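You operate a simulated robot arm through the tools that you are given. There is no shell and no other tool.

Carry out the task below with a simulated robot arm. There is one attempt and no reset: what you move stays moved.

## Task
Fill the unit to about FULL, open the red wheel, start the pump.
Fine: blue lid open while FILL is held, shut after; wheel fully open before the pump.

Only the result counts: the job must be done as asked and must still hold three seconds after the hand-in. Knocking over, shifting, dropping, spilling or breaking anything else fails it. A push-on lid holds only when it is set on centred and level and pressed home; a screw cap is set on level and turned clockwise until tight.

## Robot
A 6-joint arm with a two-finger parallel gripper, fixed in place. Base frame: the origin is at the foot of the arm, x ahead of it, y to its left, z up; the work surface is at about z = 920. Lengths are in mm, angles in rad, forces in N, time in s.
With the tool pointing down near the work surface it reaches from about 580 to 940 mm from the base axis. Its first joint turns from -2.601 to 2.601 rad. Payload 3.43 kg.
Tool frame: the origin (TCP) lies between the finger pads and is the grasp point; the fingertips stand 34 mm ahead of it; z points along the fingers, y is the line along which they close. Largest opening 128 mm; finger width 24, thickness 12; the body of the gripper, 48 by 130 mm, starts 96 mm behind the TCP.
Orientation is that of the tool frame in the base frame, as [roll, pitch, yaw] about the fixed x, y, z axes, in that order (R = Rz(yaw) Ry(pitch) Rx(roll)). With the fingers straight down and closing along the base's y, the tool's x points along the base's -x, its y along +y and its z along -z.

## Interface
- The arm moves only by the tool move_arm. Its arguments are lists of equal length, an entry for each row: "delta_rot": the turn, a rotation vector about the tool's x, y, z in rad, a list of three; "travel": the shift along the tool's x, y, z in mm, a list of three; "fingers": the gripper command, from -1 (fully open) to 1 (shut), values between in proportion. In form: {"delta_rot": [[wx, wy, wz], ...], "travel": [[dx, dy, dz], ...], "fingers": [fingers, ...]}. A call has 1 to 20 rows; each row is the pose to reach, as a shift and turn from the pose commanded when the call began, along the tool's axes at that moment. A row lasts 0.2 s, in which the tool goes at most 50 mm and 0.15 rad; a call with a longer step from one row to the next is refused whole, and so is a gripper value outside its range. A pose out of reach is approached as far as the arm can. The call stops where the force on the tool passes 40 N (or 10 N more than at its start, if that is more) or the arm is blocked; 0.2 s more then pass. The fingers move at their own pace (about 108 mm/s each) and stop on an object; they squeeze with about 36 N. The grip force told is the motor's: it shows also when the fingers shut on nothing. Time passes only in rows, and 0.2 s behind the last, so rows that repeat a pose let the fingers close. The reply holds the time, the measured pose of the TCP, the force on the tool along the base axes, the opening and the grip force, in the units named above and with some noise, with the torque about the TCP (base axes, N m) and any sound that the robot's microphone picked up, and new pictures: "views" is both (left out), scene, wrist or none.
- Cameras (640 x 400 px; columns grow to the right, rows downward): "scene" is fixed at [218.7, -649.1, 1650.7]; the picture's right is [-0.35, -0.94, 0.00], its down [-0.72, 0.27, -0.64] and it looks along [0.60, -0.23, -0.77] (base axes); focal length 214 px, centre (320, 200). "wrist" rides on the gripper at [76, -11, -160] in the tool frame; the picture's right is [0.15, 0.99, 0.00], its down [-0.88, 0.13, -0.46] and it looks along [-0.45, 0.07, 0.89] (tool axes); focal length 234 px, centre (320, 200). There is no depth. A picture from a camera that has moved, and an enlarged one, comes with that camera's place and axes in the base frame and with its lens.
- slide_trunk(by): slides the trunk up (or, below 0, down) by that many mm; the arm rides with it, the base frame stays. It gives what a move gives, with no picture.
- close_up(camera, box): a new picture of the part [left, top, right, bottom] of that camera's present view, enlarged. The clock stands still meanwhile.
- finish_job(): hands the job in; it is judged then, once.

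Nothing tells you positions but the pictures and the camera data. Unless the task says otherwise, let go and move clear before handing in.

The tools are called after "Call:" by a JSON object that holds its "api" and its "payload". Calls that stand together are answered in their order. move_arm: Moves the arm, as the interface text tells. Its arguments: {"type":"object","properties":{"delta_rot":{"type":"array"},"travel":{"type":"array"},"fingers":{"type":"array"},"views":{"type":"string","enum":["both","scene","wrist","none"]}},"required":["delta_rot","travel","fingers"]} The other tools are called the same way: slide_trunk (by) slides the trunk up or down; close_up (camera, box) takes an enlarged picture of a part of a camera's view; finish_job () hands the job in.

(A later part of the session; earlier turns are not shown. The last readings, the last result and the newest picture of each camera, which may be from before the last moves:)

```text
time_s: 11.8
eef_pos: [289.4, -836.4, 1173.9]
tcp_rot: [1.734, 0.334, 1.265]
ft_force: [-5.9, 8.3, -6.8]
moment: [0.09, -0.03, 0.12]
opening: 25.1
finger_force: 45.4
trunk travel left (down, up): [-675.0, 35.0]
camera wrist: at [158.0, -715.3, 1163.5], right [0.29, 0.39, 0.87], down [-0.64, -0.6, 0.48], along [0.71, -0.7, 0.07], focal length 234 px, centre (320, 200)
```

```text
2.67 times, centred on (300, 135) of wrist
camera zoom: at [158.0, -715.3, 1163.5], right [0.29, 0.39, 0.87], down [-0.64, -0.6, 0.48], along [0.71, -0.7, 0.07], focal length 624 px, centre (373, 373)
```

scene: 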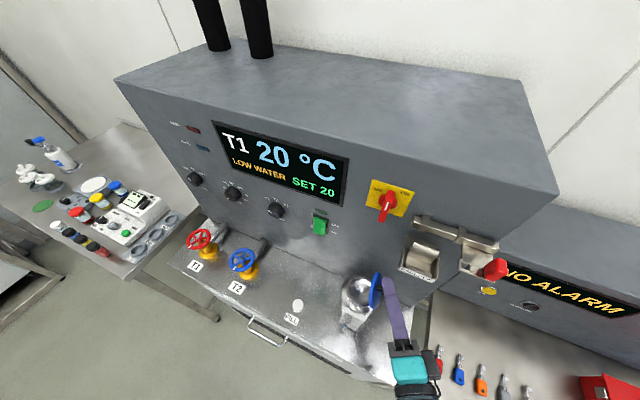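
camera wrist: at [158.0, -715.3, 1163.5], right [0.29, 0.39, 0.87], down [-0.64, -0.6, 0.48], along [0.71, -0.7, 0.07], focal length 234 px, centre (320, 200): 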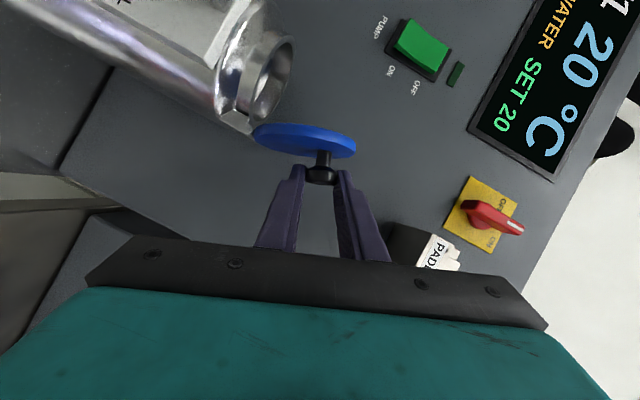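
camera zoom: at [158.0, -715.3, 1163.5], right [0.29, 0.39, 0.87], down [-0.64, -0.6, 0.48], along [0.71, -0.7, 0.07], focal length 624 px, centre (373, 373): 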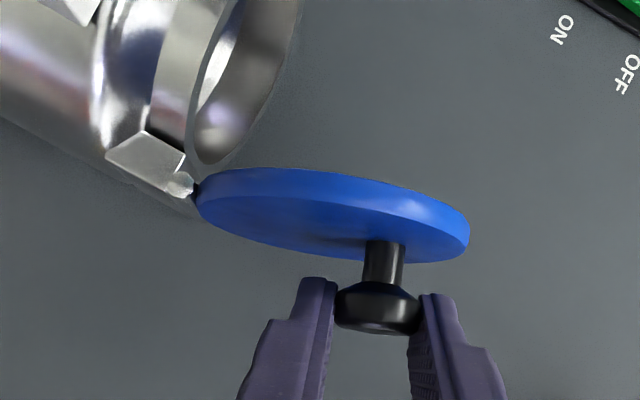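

The lid is at about 69° and moving smoothly. I'll continue past vertical to about 96°, watching for an end stop.

Call:
{"api": "move_arm", "payload": {"delta_rot": [[-0.0509, 0, 0.1087], [-0.1017, 0, 0.2174], [-0.1526, 0, 0.3261], [-0.2035, 0, 0.4347]], "travel": [[-6.25, -5.1, -2.92], [-11.9, -11.0, -5.55], [-16.8, -17.7, -7.88], [-21.1, -24.9, -9.88]], "fingers": [1, 1, 1, 1]}}

Call:
{"api": "close_up", "payload": {"camera": "scene", "box": [320, 230, 430, 340]}}

Call:
{"api": "close_up", "payload": {"camera": "wrist", "box": [180, 60, 420, 210]}}

```text
time_s: 12.8
eef_pos: [267.7, -856.5, 1158.7]
tcp_rot: [1.526, -0.1, 1.24]
ft_force: [-4.6, 22.5, -16.7]
moment: [0.13, 0.25, -0.2]
opening: 25.1
finger_force: 45.4
trunk travel left (down, up): [-675.0, 35.0]
camera wrist: at [140.9, -732.6, 1148.8], right [-0.03, 0.06, 1.0], down [-0.72, -0.69, 0.02], along [0.69, -0.72, 0.06], focal length 234 px, centre (320, 200)
```

scene: 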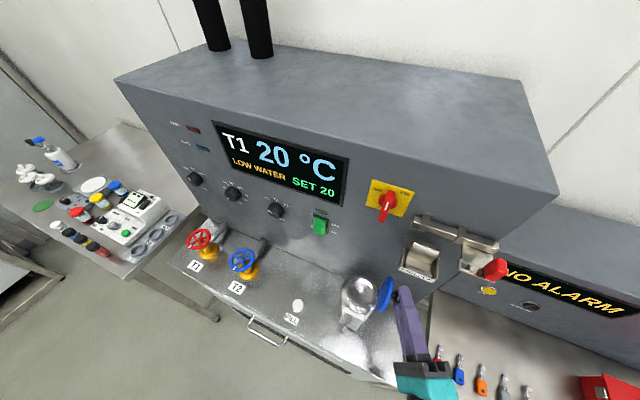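
wrist: 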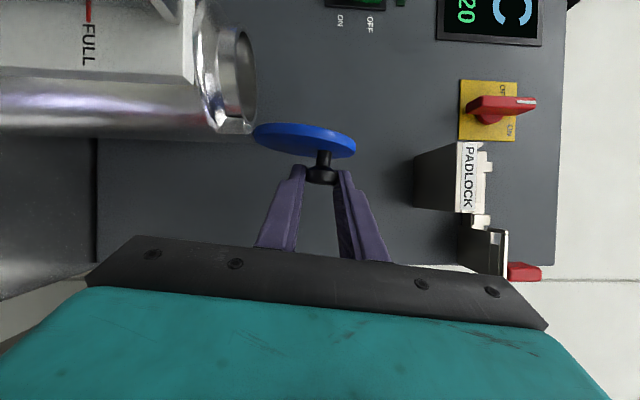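

```text
3.64 times, centred on (375, 285) of scene
camera zoom: at [218.7, -649.1, 1650.7], right [-0.35, -0.94, 0.0], down [-0.72, 0.27, -0.64], along [0.6, -0.23, -0.77], focal length 780 px, centre (120, -109)
```

zoom: 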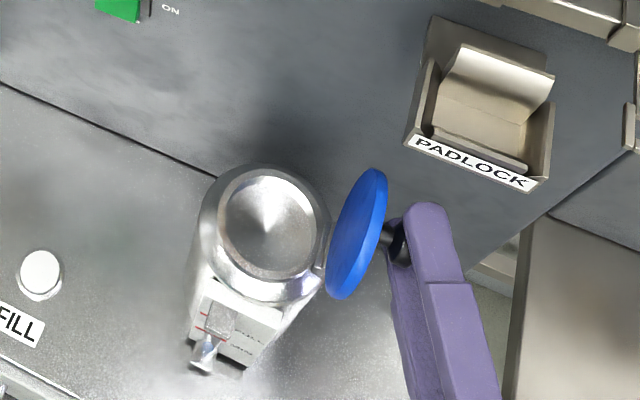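

```text
2.67 times, centred on (300, 135) of wrist
camera zoom: at [140.9, -732.6, 1148.8], right [-0.03, 0.06, 1.0], down [-0.72, -0.69, 0.02], along [0.69, -0.72, 0.06], focal length 624 px, centre (373, 373)
```

zoom: 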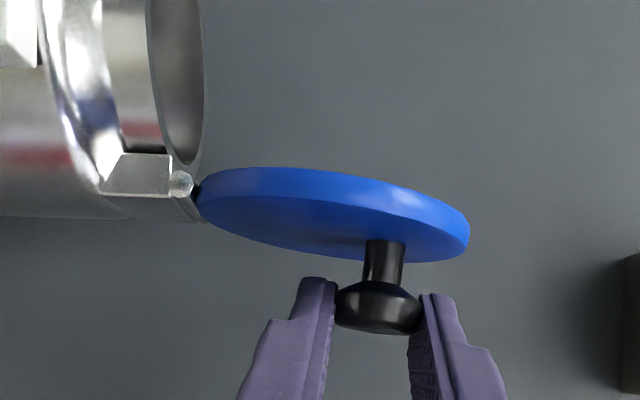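

The lid is at about 96°, past vertical, and the force has grown to about 28 N because my arc radius is slightly off. I'll relax a couple of millimetres in the direction of that force before letting go.

Call:
{"api": "move_arm", "payload": {"delta_rot": [[0, 0, 0], [0, 0, 0]], "travel": [[1.9, -1.9, -1.3], [1.9, -1.9, -1.3]], "fingers": [1, 1], "views": "none"}}

```text
time_s: 13.4
eef_pos: [267.9, -857.6, 1159.1]
tcp_rot: [1.523, -0.099, 1.238]
ft_force: [0.3, 0.0, -3.7]
moment: [-0.1, 0.11, 0.94]
opening: 25.0
finger_force: 44.8
trunk travel left (down, up): [-675.0, 35.0]
```

The force is nearly zero now. I'll open the fingers a little and see whether the lid stays.

Call:
{"api": "move_arm", "payload": {"delta_rot": [[0, 0, 0], [0, 0, 0], [0, 0, 0]], "travel": [[0, 0, 0], [0, 0, 0], [0, 0, 0]], "fingers": [0.2, 0.2, 0.2]}}

Call:
{"api": "close_up", "payload": {"camera": "scene", "box": [320, 230, 430, 340]}}

Call:
{"api": "close_up", "payload": {"camera": "wrist", "box": [180, 60, 420, 210]}}

```text
time_s: 14.2
eef_pos: [267.2, -856.0, 1158.7]
tcp_rot: [1.523, -0.098, 1.237]
ft_force: [-1.0, 0.9, 0.5]
moment: [0.0, 0.03, 0.02]
opening: 51.2
finger_force: 0.1
trunk travel left (down, up): [-675.0, 35.0]
camera wrist: at [140.9, -731.2, 1147.5], right [-0.03, 0.06, 1.0], down [-0.73, -0.69, 0.02], along [0.69, -0.72, 0.06], focal length 234 px, centre (320, 200)
```

scene: 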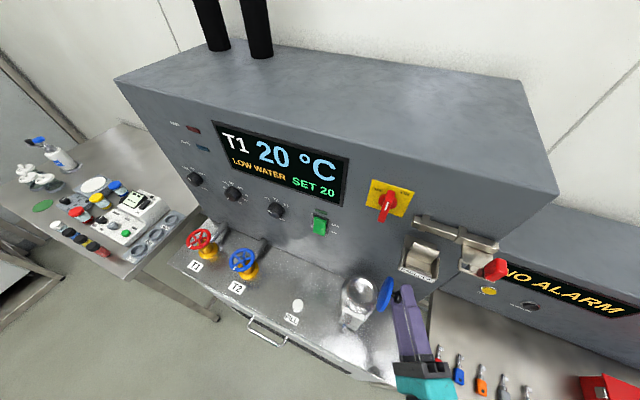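
wrist: 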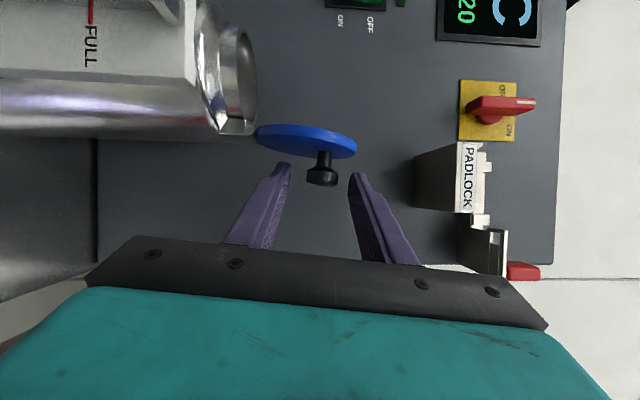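

```text
3.64 times, centred on (375, 285) of scene
camera zoom: at [218.7, -649.1, 1650.7], right [-0.35, -0.94, 0.0], down [-0.72, 0.27, -0.64], along [0.6, -0.23, -0.77], focal length 780 px, centre (120, -109)
```

zoom: 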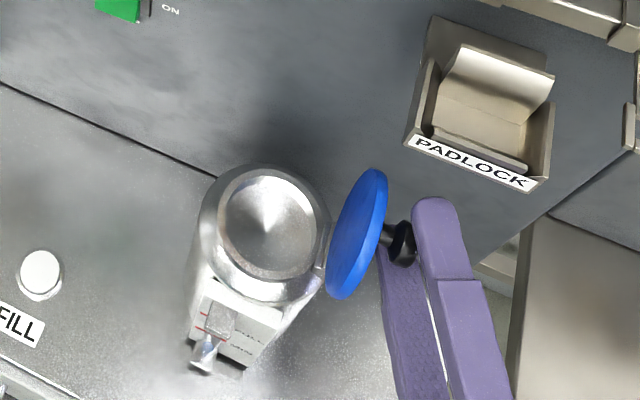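

```text
2.67 times, centred on (300, 135) of wrist
camera zoom: at [140.9, -731.2, 1147.5], right [-0.03, 0.06, 1.0], down [-0.73, -0.69, 0.02], along [0.69, -0.72, 0.06], focal length 624 px, centre (373, 373)
```

zoom: 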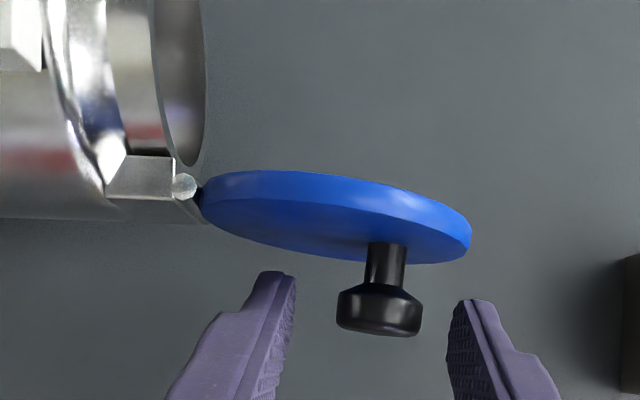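

The lid stays open by itself at about 96°. I'll withdraw straight back along the tool axis.

Call:
{"api": "move_arm", "payload": {"delta_rot": [[0, 0, 0], [0, 0, 0], [0, 0, 0], [0, 0, 0], [0, 0, 0]], "travel": [[0, 0, -15], [0, 0, -35], [0, 0, -65], [0, 0, -95], [0, 0, -120]], "fingers": [0.2, 0.2, 0.2, 0.2, 0.2]}}

Call:
{"api": "close_up", "payload": {"camera": "scene", "box": [320, 230, 430, 340]}}

Call:
{"api": "close_up", "payload": {"camera": "wrist", "box": [0, 0, 400, 250]}}

```text
time_s: 15.4
eef_pos: [152.9, -816.7, 1152.6]
tcp_rot: [1.523, -0.098, 1.238]
ft_force: [-0.6, 0.0, 0.8]
moment: [-0.01, 0.0, 0.0]
opening: 51.5
finger_force: 0.0
trunk travel left (down, up): [-675.0, 35.0]
camera wrist: at [26.8, -691.3, 1142.1], right [-0.03, 0.06, 1.0], down [-0.73, -0.69, 0.02], along [0.69, -0.72, 0.06], focal length 234 px, centre (320, 200)
```

scene: 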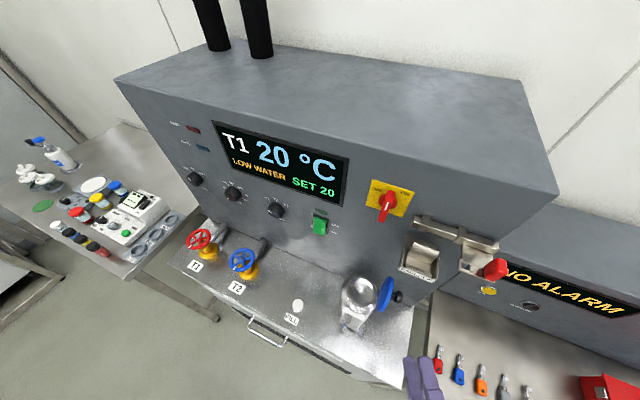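
wrist: 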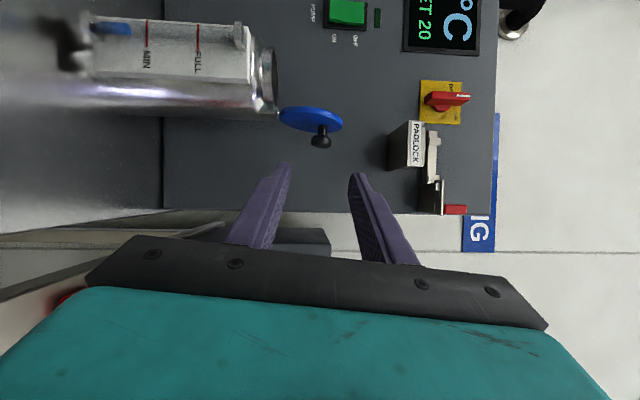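

```text
3.64 times, centred on (375, 285) of scene
camera zoom: at [218.7, -649.1, 1650.7], right [-0.35, -0.94, 0.0], down [-0.72, 0.27, -0.64], along [0.6, -0.23, -0.77], focal length 780 px, centre (120, -109)
```

zoom: 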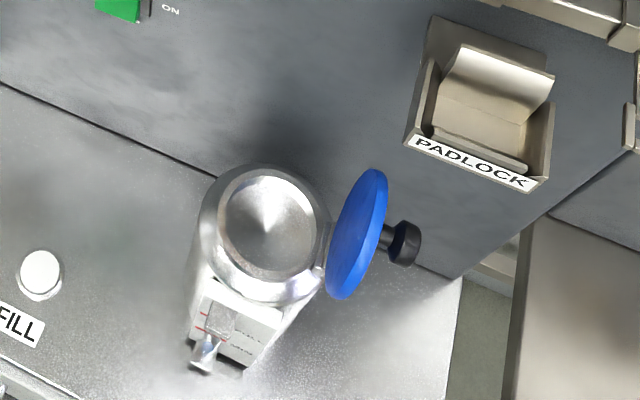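

```text
1.60 times, centred on (200, 125) of wrist
camera zoom: at [26.8, -691.3, 1142.1], right [-0.03, 0.06, 1.0], down [-0.73, -0.69, 0.02], along [0.69, -0.72, 0.06], focal length 375 px, centre (512, 320)
```

zoom: 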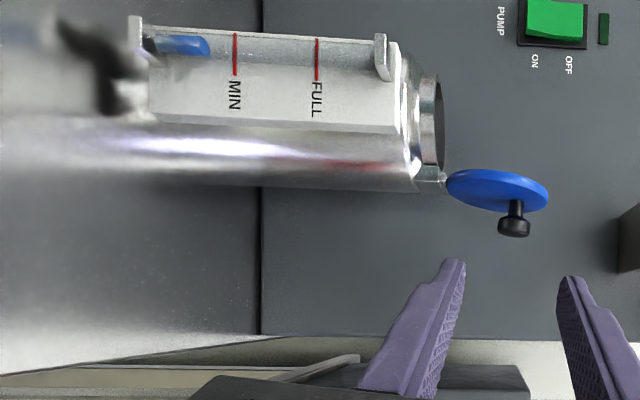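

The lid stands open, clear of everything. Now I'll roll the tool back to its front-facing orientation at the standoff.

Call:
{"api": "move_arm", "payload": {"delta_rot": [[0.0594, 0, -0.1268], [0.1187, 0, -0.2536], [0.1781, 0, -0.3804], [0.2374, 0, -0.5072], [0.2968, 0, -0.634], [0.3561, 0, -0.7608], [0.4155, 0, -0.8876], [0.4748, 0, -1.0144], [0.5342, 0, -1.1412], [0.5935, 0, -1.268], [0.6529, 0, -1.3948], [0.7122, 0, -1.5216]], "travel": [[12.5, 2.5, 4.8], [25, 4.9, 9.5], [37.5, 7.4, 14.3], [50, 9.9, 19], [62.5, 12.3, 23.8], [75, 14.8, 28.5], [87.4, 17.3, 33.3], [99.9, 19.7, 38], [112.4, 22.2, 42.8], [124.9, 24.7, 47.5], [137.4, 27.1, 52.3], [149.9, 29.6, 57]], "fingers": [0.2, 0.2, 0.2, 0.2, 0.2, 0.2, 0.2, 0.2, 0.2, 0.2, 0.2, 0.2]}}

```text
time_s: 18.0
eef_pos: [254.2, -696.0, 1199.2]
tcp_rot: [-3.132, 1.135, 2.376]
ft_force: [0.3, -0.3, 0.7]
moment: [-0.01, -0.01, -0.03]
opening: 51.2
finger_force: 0.1
trunk travel left (down, up): [-675.0, 35.0]
camera wrist: at [118.5, -580.4, 1197.8], right [0.65, 0.75, -0.14], down [0.06, 0.12, 0.99], along [0.76, -0.65, 0.03], focal length 234 px, centre (320, 200)
```

scene: 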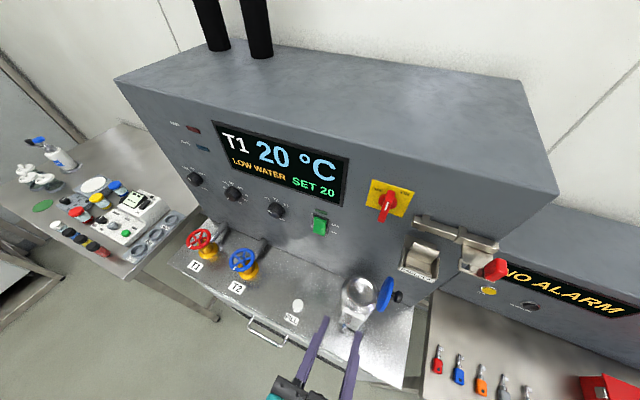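
wrist: 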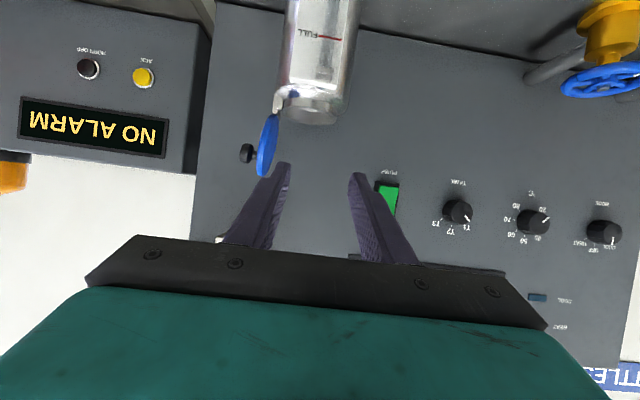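

All clear. Next I'll yaw the tool away from the panel while sliding left toward the FILL button, closing the fingers.

Call:
{"api": "move_arm", "payload": {"delta_rot": [[-0.1232, 0, -0.0574], [-0.2464, 0, -0.1148], [-0.3696, 0, -0.1722], [-0.4928, 0, -0.2296], [-0.616, 0, -0.287]], "travel": [[-2.1, 20, 4.1], [-4.2, 39.9, 8.2], [-6.2, 59.9, 12.4], [-8.3, 79.8, 16.5], [-10.4, 99.8, 20.6]], "fingers": [0.5, 1, 1, 1, 1], "views": "scene"}}

```text
time_s: 19.2
eef_pos: [340.3, -642.0, 1199.1]
tcp_rot: [-3.141, 1.134, 3.053]
ft_force: [0.1, -0.7, -0.1]
moment: [0.01, 0.01, -0.04]
opening: 0.0
finger_force: 32.7
trunk travel left (down, up): [-675.0, 35.0]
```

scene: 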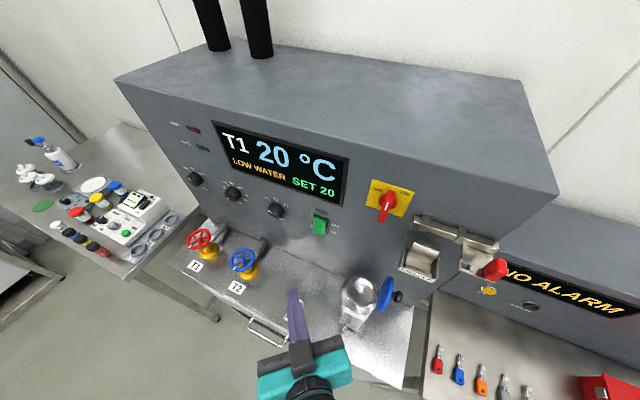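

Now I'll bring the tool back to vertical and move it above the FILL button.

Call:
{"api": "move_arm", "payload": {"delta_rot": [[0, 0.142, 0], [0, 0.284, 0], [0, 0.426, 0], [0, 0.568, 0], [0, 0.71, 0], [0, 0.852, 0], [0, 0.994, 0], [0, 1.134, 0]], "travel": [[12.2, 0, 14.9], [24.4, 0.1, 29.9], [36.6, 0.2, 44.8], [48.9, 0.2, 59.7], [61.1, 0.3, 74.6], [73.3, 0.3, 89.6], [85.5, 0.4, 104.5], [97.7, 0.4, 119.4]], "fingers": [1, 1, 1, 1, 1, 1, 1, 1]}}

Call:
{"api": "close_up", "payload": {"camera": "scene", "box": [280, 250, 420, 340]}}

Call:
{"api": "close_up", "payload": {"camera": "wrist", "box": [220, 60, 420, 200]}}

```text
time_s: 21.0
eef_pos: [407.3, -647.6, 1061.7]
tcp_rot: [-3.139, -0.002, 3.049]
ft_force: [0.2, 0.5, 0.6]
moment: [-0.02, 0.0, 0.05]
opening: 0.2
finger_force: 33.6
trunk travel left (down, up): [-675.0, 35.0]
camera wrist: at [330.3, -651.1, 1220.6], right [-0.05, 1.0, 0.0], down [0.89, 0.05, 0.45], along [0.45, 0.02, -0.89], focal length 234 px, centre (320, 200)
```

scene: 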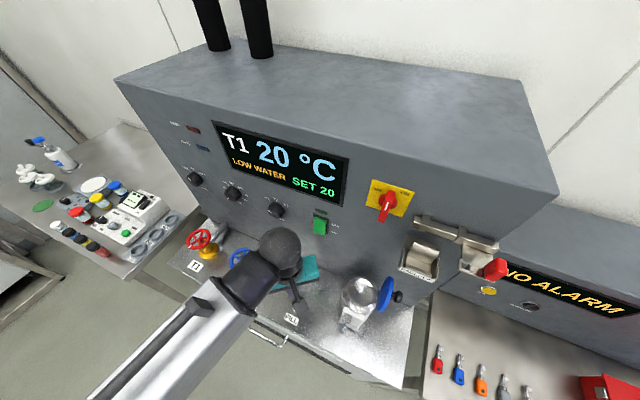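
wrist: 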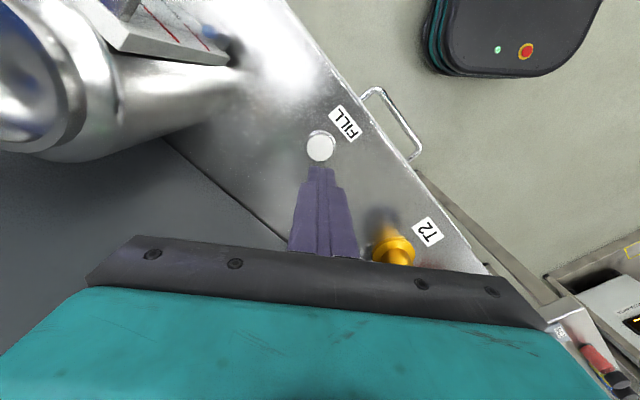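

```text
4.44 times, centred on (350, 295) of scene
camera zoom: at [218.7, -649.1, 1650.7], right [-0.35, -0.94, 0.0], down [-0.72, 0.27, -0.64], along [0.6, -0.23, -0.77], focal length 953 px, centre (187, -222)
```

zoom: 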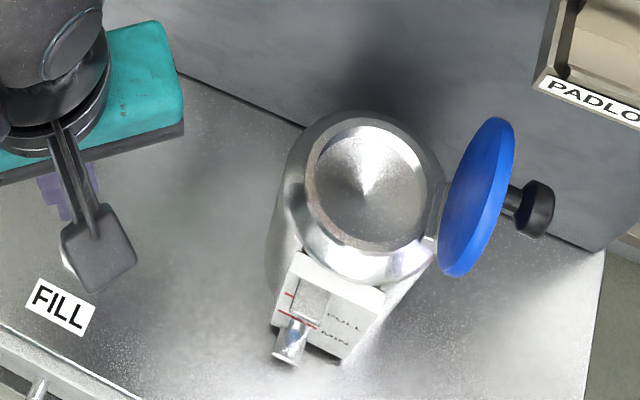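

```text
2.86 times, centred on (320, 130) of wrist
camera zoom: at [330.3, -651.1, 1220.6], right [-0.05, 1.0, 0.0], down [0.89, 0.05, 0.45], along [0.45, 0.02, -0.89], focal length 669 px, centre (320, 400)
```

zoom: 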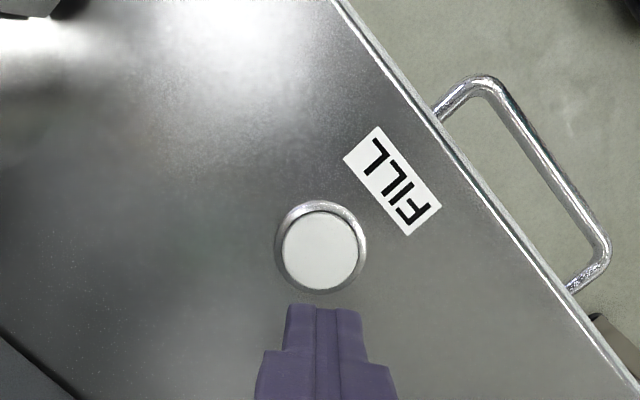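

The button is directly below the fingertips, and the scene camera can still see the gauge. I'll descend to just above the button.

Call:
{"api": "move_arm", "payload": {"delta_rot": [[0, 0, 0], [0, 0, 0], [0, 0, 0]], "travel": [[1, 0, 30], [1, 0, 60], [1, 0, 82]], "fingers": [1, 1, 1], "views": "both"}}

Call:
{"api": "close_up", "payload": {"camera": "wrist", "box": [240, 90, 400, 200]}}

Call:
{"api": "close_up", "payload": {"camera": "scene", "box": [330, 290, 390, 340]}}

```text
time_s: 21.8
eef_pos: [408.3, -647.1, 979.3]
tcp_rot: [-3.141, 0.002, 3.05]
ft_force: [0.1, -0.4, -0.8]
moment: [0.03, 0.01, 0.01]
opening: 0.0
finger_force: 32.6
trunk travel left (down, up): [-675.0, 35.0]
camera wrist: at [329.8, -650.5, 1138.3], right [-0.05, 1.0, 0.0], down [0.89, 0.05, 0.46], along [0.46, 0.02, -0.89], focal length 234 px, centre (320, 200)
```

scene: 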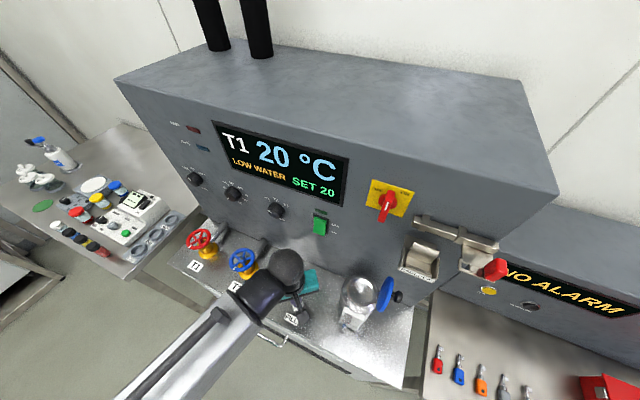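
wrist: 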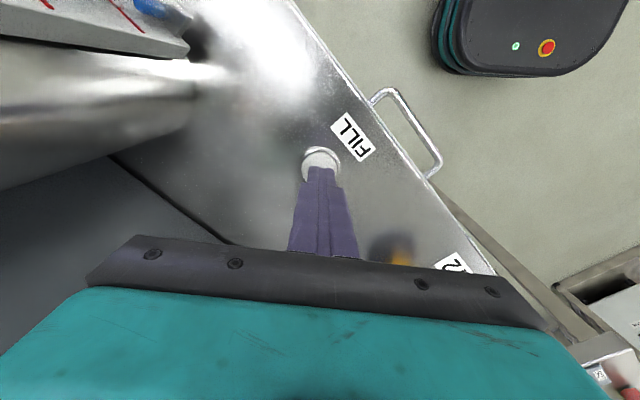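

```text
3.64 times, centred on (320, 145) of wrist
camera zoom: at [329.8, -650.5, 1138.3], right [-0.05, 1.0, 0.0], down [0.89, 0.05, 0.46], along [0.46, 0.02, -0.89], focal length 852 px, centre (320, 400)
```

zoom: 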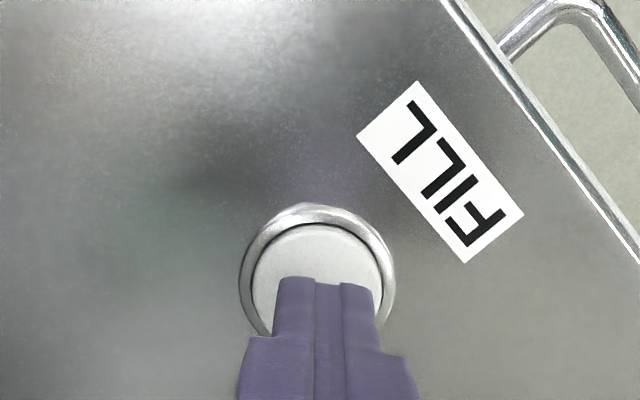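

```text
8.00 times, centred on (360, 315) of scene
camera zoom: at [218.7, -649.1, 1650.7], right [-0.35, -0.94, 0.0], down [-0.72, 0.27, -0.64], along [0.6, -0.23, -0.77], focal length 1716 px, centre (0, -720)
```

zoom: 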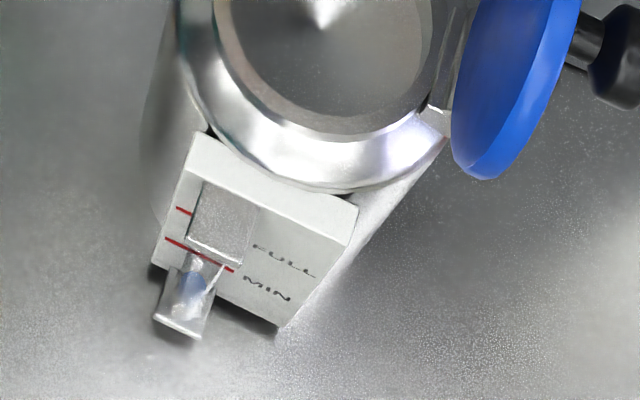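

I'm just above the button. I'll check how well the gauge can be read from each camera here.

Call:
{"api": "close_up", "payload": {"camera": "wrist", "box": [0, 0, 200, 60]}}

Call:
{"api": "close_up", "payload": {"camera": "scene", "box": [342, 305, 368, 335]}}

```text
3.20 times, centred on (100, 30) of wrist
camera zoom: at [329.8, -650.5, 1138.3], right [-0.05, 1.0, 0.0], down [0.89, 0.05, 0.46], along [0.46, 0.02, -0.89], focal length 749 px, centre (1024, 744)
```

zoom: 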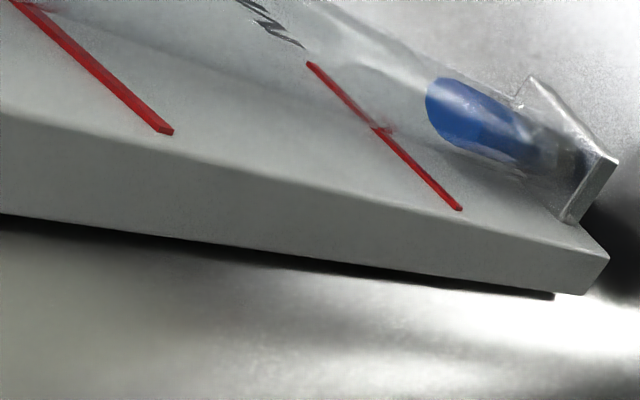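

```text
13.33 times, centred on (355, 320) of scene
camera zoom: at [218.7, -649.1, 1650.7], right [-0.35, -0.94, 0.0], down [-0.72, 0.27, -0.64], along [0.6, -0.23, -0.77], focal length 2860 px, centre (-147, -1400)
```

zoom: 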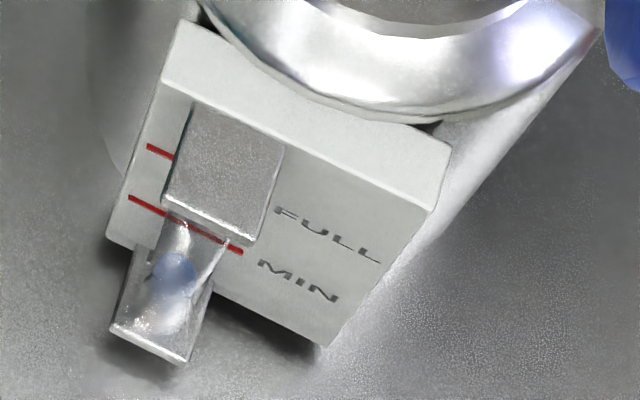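

The wrist camera reads the gauge very well: a blue column below MIN, with the FULL tick at the image edge. A small yaw will bring FULL into frame, and then I'll lower toward the button in small steps.

Call:
{"api": "move_arm", "payload": {"delta_rot": [[0, 0, 0.07], [0, 0, 0.135], [0, 0, 0.135], [0, 0, 0.135]], "travel": [[2, 0, 0], [2, 0, 2], [2, 0, 5], [2, 0, 8]], "fingers": [1, 1, 1, 1], "views": "wrist"}}

Call:
{"api": "close_up", "payload": {"camera": "wrist", "box": [0, 0, 160, 80]}}

Call:
{"api": "close_up", "payload": {"camera": "wrist", "box": [260, 110, 380, 190]}}

```text
time_s: 22.8
eef_pos: [403.2, -646.4, 969.4]
tcp_rot: [-3.141, 0.002, 2.913]
ft_force: [0.1, 0.0, -0.1]
moment: [0.02, 0.0, -0.01]
opening: 0.0
finger_force: 33.4
trunk travel left (down, up): [-675.0, 35.0]
camera wrist: at [326.3, -640.7, 1130.0], right [0.08, 1.0, 0.0], down [0.89, -0.07, 0.46], along [0.45, -0.04, -0.89], focal length 234 px, centre (320, 200)
```

wrist: 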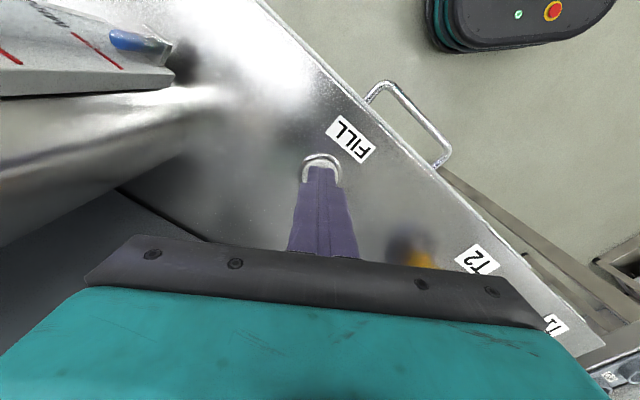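

```text
4.00 times, centred on (80, 40) of wrist
camera zoom: at [326.3, -640.7, 1130.0], right [0.08, 1.0, 0.0], down [0.89, -0.07, 0.46], along [0.45, -0.04, -0.89], focal length 937 px, centre (1280, 840)
```

zoom: 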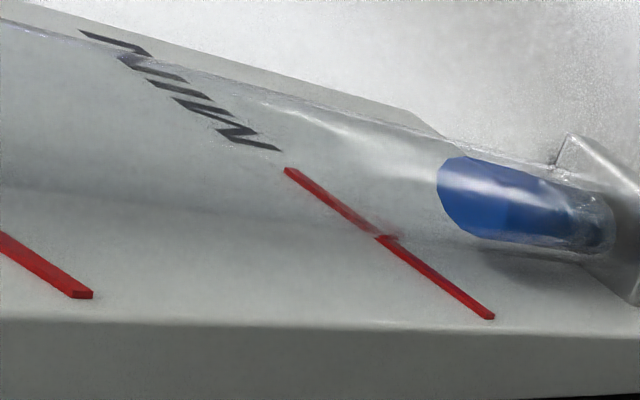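

```text
5.00 times, centred on (320, 150) of wrist
camera zoom: at [326.3, -640.7, 1130.0], right [0.08, 1.0, 0.0], down [0.89, -0.07, 0.46], along [0.45, -0.04, -0.89], focal length 1171 px, centre (320, 450)
```

zoom: 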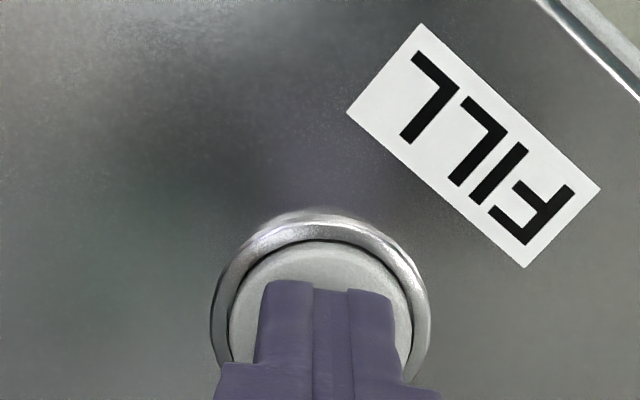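

The FULL level would sit just outside the frame. A 15° sideways lean about the fingertip will bring the whole gauge into view while I press.

Call:
{"api": "move_arm", "payload": {"delta_rot": [[0.13, 0, 0], [0.26, 0, 0], [0.26, 0, 0]], "travel": [[0, 4.4, -3], [0, 8.8, -4.8], [0, 8.8, -4.8]], "fingers": [1, 1, 1], "views": "wrist"}}

Call:
{"api": "close_up", "payload": {"camera": "wrist", "box": [0, 0, 240, 120]}}

Call:
{"api": "close_up", "payload": {"camera": "wrist", "box": [260, 110, 380, 190]}}

```text
time_s: 23.6
eef_pos: [406.8, -639.7, 975.6]
tcp_rot: [-2.88, 0.0, 2.913]
ft_force: [-0.8, -0.5, 0.3]
moment: [0.01, 0.02, -0.01]
opening: 0.1
finger_force: 33.1
trunk travel left (down, up): [-675.0, 35.0]
camera wrist: at [337.9, -591.9, 1132.8], right [0.07, 0.96, -0.26], down [0.91, 0.04, 0.41], along [0.4, -0.26, -0.88], focal length 234 px, centre (320, 200)
```

wrist: 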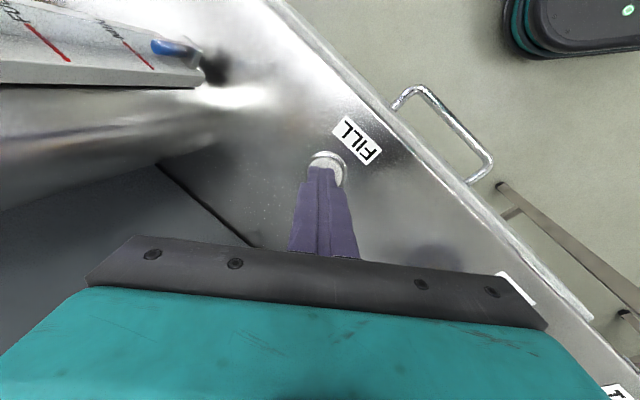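

```text
2.67 times, centred on (120, 60) of wrist
camera zoom: at [337.9, -591.9, 1132.8], right [0.07, 0.96, -0.26], down [0.91, 0.04, 0.41], along [0.4, -0.26, -0.88], focal length 624 px, centre (853, 573)
```

zoom: 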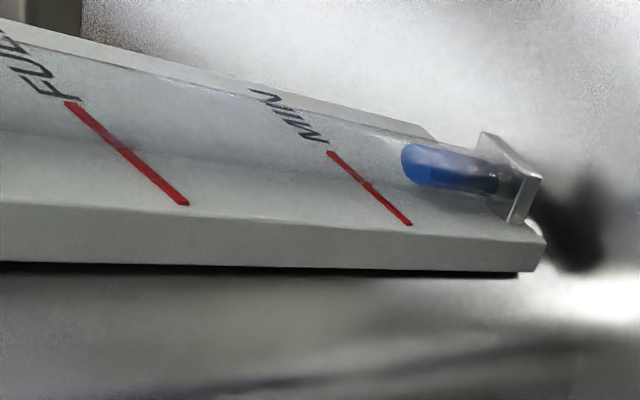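

```text
5.00 times, centred on (320, 150) of wrist
camera zoom: at [337.9, -591.9, 1132.8], right [0.07, 0.96, -0.26], down [0.91, 0.04, 0.41], along [0.4, -0.26, -0.88], focal length 1171 px, centre (320, 450)
```

zoom: 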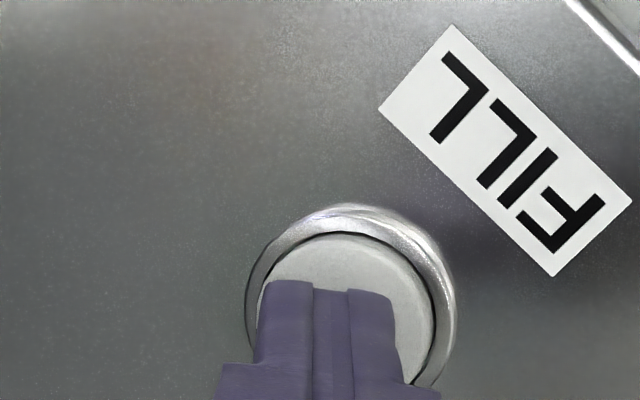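

Now FULL and MIN are both in frame. The column counts as FULL when its top reaches x≈132 in this crop; it is at about 405 now, below MIN. I'll lower onto the button gently.

Call:
{"api": "move_arm", "payload": {"delta_rot": [[0, 0, 0], [0, 0, 0], [0, 0, 0]], "travel": [[0, 0.8, 2.9], [0, 1.3, 4.8], [0, 1.8, 6.8]], "fingers": [1, 1, 1], "views": "none"}}

Call:
{"api": "close_up", "payload": {"camera": "wrist", "box": [0, 0, 240, 120]}}

```text
time_s: 24.4
eef_pos: [405.0, -639.9, 968.8]
tcp_rot: [-2.881, -0.001, 2.911]
ft_force: [0.0, -0.4, -0.6]
moment: [0.04, -0.01, 0.02]
opening: 0.4
finger_force: 32.9
trunk travel left (down, up): [-675.0, 35.0]
```

```text
2.67 times, centred on (120, 60) of wrist
camera zoom: at [337.2, -592.4, 1125.9], right [0.07, 0.96, -0.26], down [0.91, 0.04, 0.41], along [0.4, -0.26, -0.88], focal length 624 px, centre (853, 573)
```

zoom: 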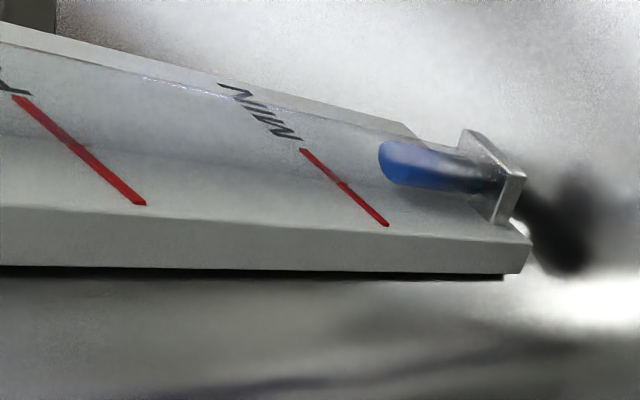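

No contact yet. Continuing down in small steps.

Call:
{"api": "move_arm", "payload": {"delta_rot": [[0, 0, 0], [0, 0, 0]], "travel": [[0, 0.5, 1.9], [0, 1.0, 3.9]], "fingers": [1, 1], "views": "none"}}

Call:
{"api": "close_up", "payload": {"camera": "wrist", "box": [0, 0, 240, 120]}}

Call:
{"api": "close_up", "payload": {"camera": "wrist", "box": [260, 110, 380, 190]}}

```text
time_s: 25.0
eef_pos: [407.1, -638.6, 963.5]
tcp_rot: [-2.88, 0.0, 2.912]
ft_force: [-0.5, -0.7, 0.2]
moment: [-0.01, -0.01, -0.01]
opening: 0.0
finger_force: 32.4
trunk travel left (down, up): [-675.0, 35.0]
```

```text
2.67 times, centred on (120, 60) of wrist
camera zoom: at [337.4, -592.0, 1121.9], right [0.07, 0.96, -0.26], down [0.91, 0.04, 0.41], along [0.4, -0.26, -0.88], focal length 624 px, centre (853, 573)
```

zoom: 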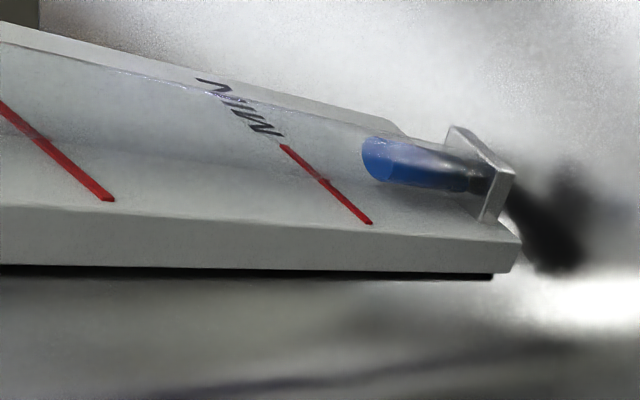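

```text
5.00 times, centred on (320, 150) of wrist
camera zoom: at [337.4, -592.0, 1121.9], right [0.07, 0.96, -0.26], down [0.91, 0.04, 0.41], along [0.4, -0.26, -0.88], focal length 1171 px, centre (320, 450)
```

zoom: 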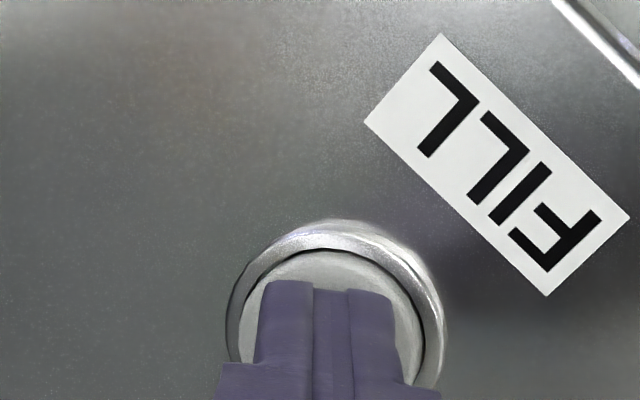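

Still no contact, so the button sits lower than I guessed. I'll lean slightly more to keep FULL in frame, then continue down.

Call:
{"api": "move_arm", "payload": {"delta_rot": [[0.1, 0, 0], [0.1, 0, 0]], "travel": [[0, 3.4, 0.2], [0, 3.4, 0.2]], "fingers": [1, 1], "views": "none"}}

Call:
{"api": "move_arm", "payload": {"delta_rot": [[0, 0, 0], [0, 0, 0]], "travel": [[0, 0.7, 1.9], [0, 1.4, 3.7]], "fingers": [1, 1], "views": "none"}}

Call:
{"api": "close_up", "payload": {"camera": "wrist", "box": [0, 0, 240, 120]}}

Call:
{"api": "close_up", "payload": {"camera": "wrist", "box": [260, 110, 380, 190]}}

```text
time_s: 25.6
eef_pos: [407.4, -634.6, 963.9]
tcp_rot: [-2.78, 0.001, 2.914]
ft_force: [0.0, -0.7, 2.0]
moment: [-0.01, 0.0, 0.02]
opening: 0.0
finger_force: 32.8
trunk travel left (down, up): [-675.0, 35.0]
heard: click, click
```

```text
time_s: 26.2
eef_pos: [406.3, -635.6, 960.3]
tcp_rot: [-2.781, 0.001, 2.914]
ft_force: [1.3, 0.3, 7.4]
moment: [0.01, 0.0, 0.01]
opening: 0.0
finger_force: 33.1
trunk travel left (down, up): [-675.0, 35.0]
```

```text
2.67 times, centred on (120, 60) of wrist
camera zoom: at [341.3, -573.4, 1113.7], right [0.07, 0.93, -0.35], down [0.92, 0.08, 0.38], along [0.38, -0.35, -0.86], focal length 624 px, centre (853, 573)
```

zoom: 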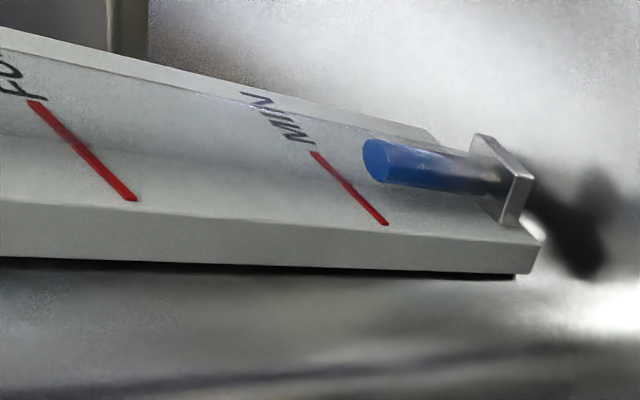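

```text
5.00 times, centred on (320, 150) of wrist
camera zoom: at [341.3, -573.4, 1113.7], right [0.07, 0.93, -0.35], down [0.92, 0.08, 0.38], along [0.38, -0.35, -0.86], focal length 1171 px, centre (320, 450)
```

zoom: 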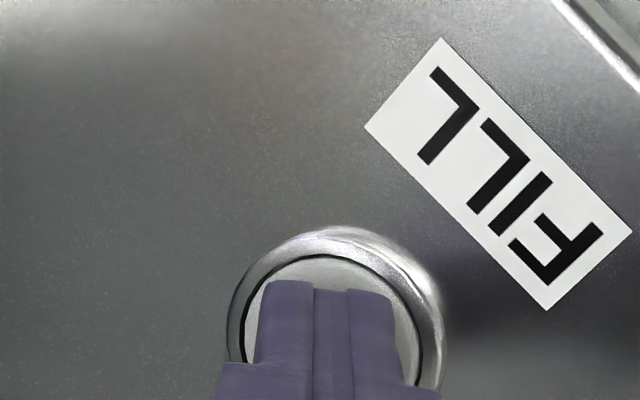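

I heard clicks, the force is 7 N, and the column has begun to rise, so FILL is engaged. I'll hold in short steps and watch the gauge.

Call:
{"api": "move_arm", "payload": {"delta_rot": [[0, 0, 0]], "travel": [[0, 0, 0]], "fingers": [1], "views": "none"}}

Call:
{"api": "close_up", "payload": {"camera": "wrist", "box": [0, 0, 240, 120]}}

Call:
{"api": "close_up", "payload": {"camera": "scene", "box": [200, 100, 420, 340]}}

```text
time_s: 26.6
eef_pos: [405.7, -634.5, 960.2]
tcp_rot: [-2.78, 0.0, 2.914]
ft_force: [-0.2, -0.6, 6.7]
moment: [-0.08, -0.06, -0.03]
opening: 0.0
finger_force: 32.7
trunk travel left (down, up): [-675.0, 35.0]
```

```text
2.67 times, centred on (120, 60) of wrist
camera zoom: at [341.2, -573.4, 1113.5], right [0.07, 0.93, -0.35], down [0.92, 0.08, 0.38], along [0.38, -0.35, -0.86], focal length 624 px, centre (853, 573)
```

zoom: 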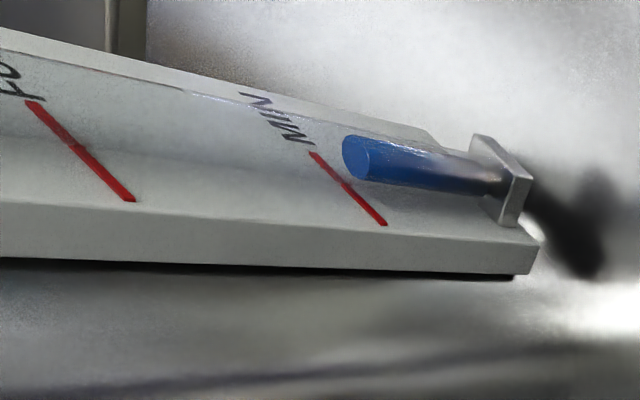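

```text
1.67 times, centred on (310, 220) of scene
camera zoom: at [218.7, -649.1, 1650.7], right [-0.35, -0.94, 0.0], down [-0.72, 0.27, -0.64], along [0.6, -0.23, -0.77], focal length 358 px, centre (337, 167)
```

zoom: 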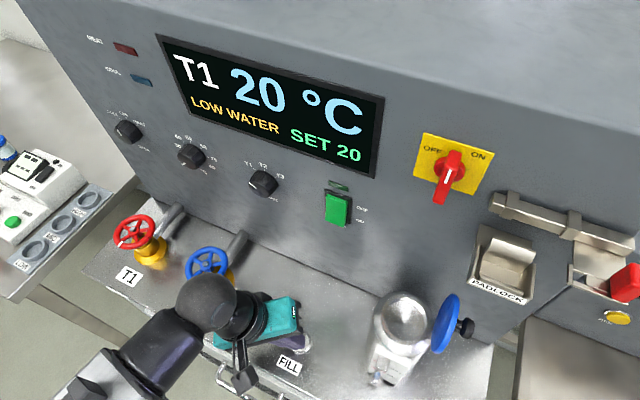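

The column is at about MIN and rising at around 12 mm/s, with about 50 mm to go. I'll hold for 2 s and then check.

Call:
{"api": "move_arm", "payload": {"delta_rot": [[0, 0, 0], [0, 0, 0], [0, 0, 0], [0, 0, 0], [0, 0, 0], [0, 0, 0], [0, 0, 0], [0, 0, 0], [0, 0, 0]], "travel": [[0, 0, 0], [0, 0, 0], [0, 0, 0], [0, 0, 0], [0, 0, 0], [0, 0, 0], [0, 0, 0], [0, 0, 0], [0, 0, 0]], "fingers": [1, 1, 1, 1, 1, 1, 1, 1, 1], "views": "none"}}

Call:
{"api": "close_up", "payload": {"camera": "wrist", "box": [0, 0, 240, 120]}}

```text
time_s: 28.6
eef_pos: [407.2, -635.9, 961.1]
tcp_rot: [-2.779, 0.004, 2.912]
ft_force: [0.2, -0.1, 6.9]
moment: [-0.01, 0.0, 0.0]
opening: 0.0
finger_force: 32.8
trunk travel left (down, up): [-675.0, 35.0]
```

```text
2.67 times, centred on (120, 60) of wrist
camera zoom: at [341.1, -573.2, 1113.5], right [0.07, 0.93, -0.35], down [0.92, 0.08, 0.38], along [0.38, -0.35, -0.86], focal length 624 px, centre (853, 573)
```

zoom: 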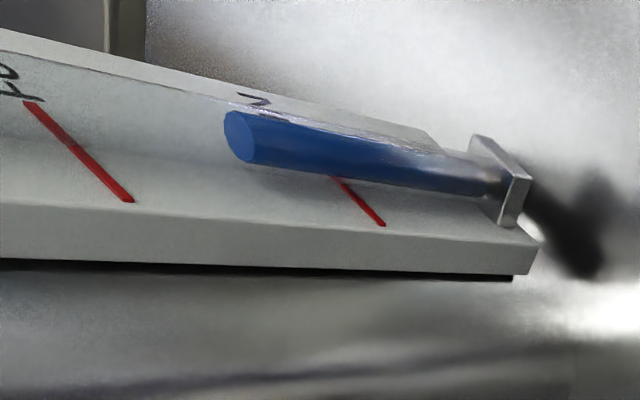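

The top is at x≈239, so the fill is about halfway from MIN to FULL at about 12.9 mm/s, leaving about 2 s. I'll hold 1.4 s more and check.

Call:
{"api": "move_arm", "payload": {"delta_rot": [[0, 0, 0], [0, 0, 0], [0, 0, 0], [0, 0, 0], [0, 0, 0], [0, 0, 0]], "travel": [[0, 0, 0], [0, 0, 0], [0, 0, 0], [0, 0, 0], [0, 0, 0], [0, 0, 0]], "fingers": [1, 1, 1, 1, 1, 1], "views": "none"}}

Call:
{"api": "close_up", "payload": {"camera": "wrist", "box": [0, 0, 240, 120]}}

```text
time_s: 30.0
eef_pos: [405.7, -635.3, 959.8]
tcp_rot: [-2.78, 0.0, 2.912]
ft_force: [0.5, 0.0, 8.0]
moment: [-0.04, -0.01, 0.01]
opening: 0.1
finger_force: 33.6
trunk travel left (down, up): [-675.0, 35.0]
```

```text
2.67 times, centred on (120, 60) of wrist
camera zoom: at [341.2, -573.2, 1113.5], right [0.07, 0.93, -0.35], down [0.92, 0.08, 0.38], along [0.38, -0.35, -0.86], focal length 624 px, centre (853, 573)
```

zoom: 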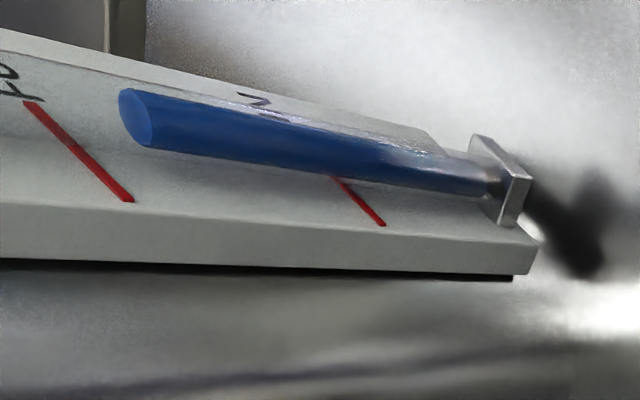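

The top is at x≈136, about 8 mm short of FULL. I'll hold 0.4 s more and then lift off.

Call:
{"api": "move_arm", "payload": {"delta_rot": [[0, 0, 0], [0, 0, 0], [0, 0, 0], [0, 0, 0]], "travel": [[0, 0, 0], [0, 0, 0], [0, -4.2, -11.2], [0, -7, -18.7]], "fingers": [1, 1, 1, 1], "views": "wrist"}}

Call:
{"api": "close_up", "payload": {"camera": "wrist", "box": [0, 0, 240, 120]}}

Call:
{"api": "close_up", "payload": {"camera": "scene", "box": [200, 100, 420, 340]}}

```text
time_s: 31.0
eef_pos: [404.3, -634.6, 977.8]
tcp_rot: [-2.782, 0.001, 2.914]
ft_force: [0.1, -0.3, 0.1]
moment: [-0.02, 0.0, 0.0]
opening: 0.0
finger_force: 32.6
trunk travel left (down, up): [-675.0, 35.0]
camera wrist: at [340.6, -573.9, 1132.1], right [0.07, 0.93, -0.35], down [0.92, 0.08, 0.38], along [0.38, -0.35, -0.86], focal length 234 px, centre (320, 200)
```

wrist: 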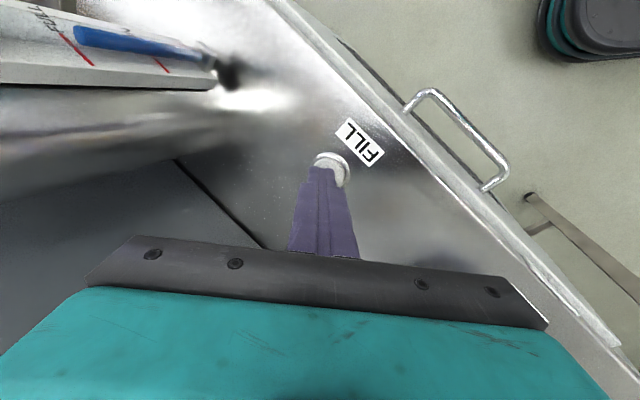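

```text
2.67 times, centred on (120, 60) of wrist
camera zoom: at [340.6, -573.9, 1132.1], right [0.07, 0.93, -0.35], down [0.92, 0.08, 0.38], along [0.38, -0.35, -0.86], focal length 624 px, centre (853, 573)
```

zoom: 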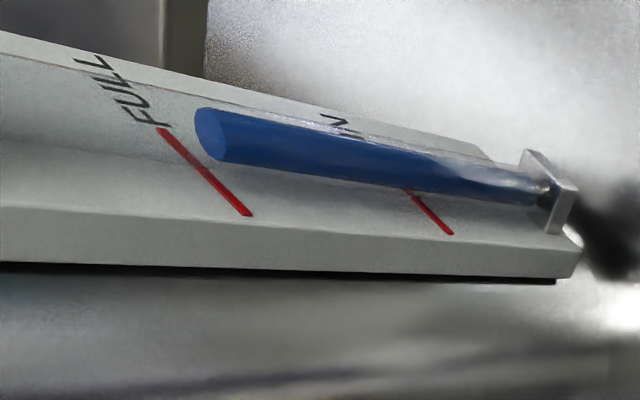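

```text
1.67 times, centred on (310, 220) of scene
camera zoom: at [218.7, -649.1, 1650.7], right [-0.35, -0.94, 0.0], down [-0.72, 0.27, -0.64], along [0.6, -0.23, -0.77], focal length 358 px, centre (337, 167)
```

zoom: 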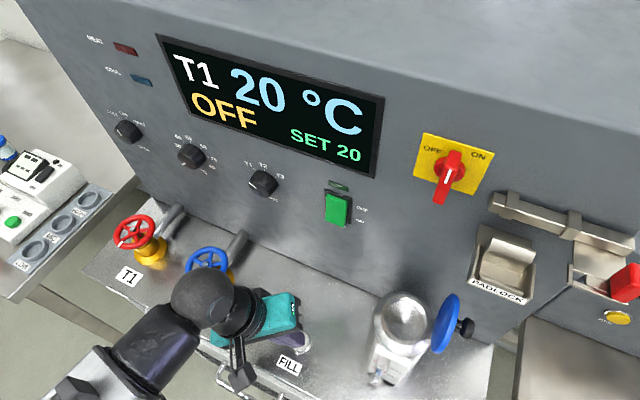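

The column top now lines up with the FULL tick, and "LOW WATER" has gone from the display. The water is at FULL and the button is released. Next I'll lift, straighten up and go back to shut the lid.

Call:
{"api": "move_arm", "payload": {"delta_rot": [[0, 0, 0], [-0.12, 0, 0], [-0.24, 0, 0], [-0.36, 0, 0]], "travel": [[0, -10.6, -28.1], [0, -21.1, -56.2], [0, -31.7, -84.2], [0, -42.2, -112.3]], "fingers": [1, 1, 1, 1], "views": "none"}}

```text
time_s: 32.0
eef_pos: [404.5, -634.5, 1101.4]
tcp_rot: [3.14, 0.001, 2.915]
ft_force: [0.6, 0.5, -0.8]
moment: [-0.02, -0.01, 0.0]
opening: 0.0
finger_force: 33.2
trunk travel left (down, up): [-675.0, 35.0]
```

Now tilting back up toward the panel-facing approach.

Call:
{"api": "move_arm", "payload": {"delta_rot": [[0, -0.142, 0], [0, -0.284, 0], [0, -0.426, 0], [0, -0.568, 0], [0, -0.71, 0], [0, -0.852, 0], [0, -0.994, 0], [0, -1.134, 0]], "travel": [[8.9, -3, -13.6], [17.7, -6, -27.2], [26.6, -9, -40.7], [35.5, -12, -54.3], [44.3, -15, -67.9], [53.2, -18, -81.5], [62, -21, -95], [70.9, -24, -108.6]], "fingers": [1, 1, 1, 1, 0.2, 0.2, 0.2, 0.2], "views": "scene"}}

```text
time_s: 33.8
eef_pos: [332.5, -643.6, 1206.8]
tcp_rot: [-3.138, 1.135, 2.914]
ft_force: [-0.5, 0.8, 1.1]
moment: [-0.01, -0.05, 0.01]
opening: 51.0
finger_force: 0.1
trunk travel left (down, up): [-675.0, 35.0]
```

scene: 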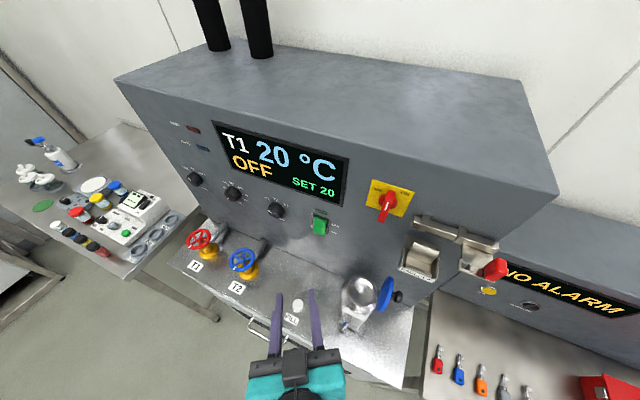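

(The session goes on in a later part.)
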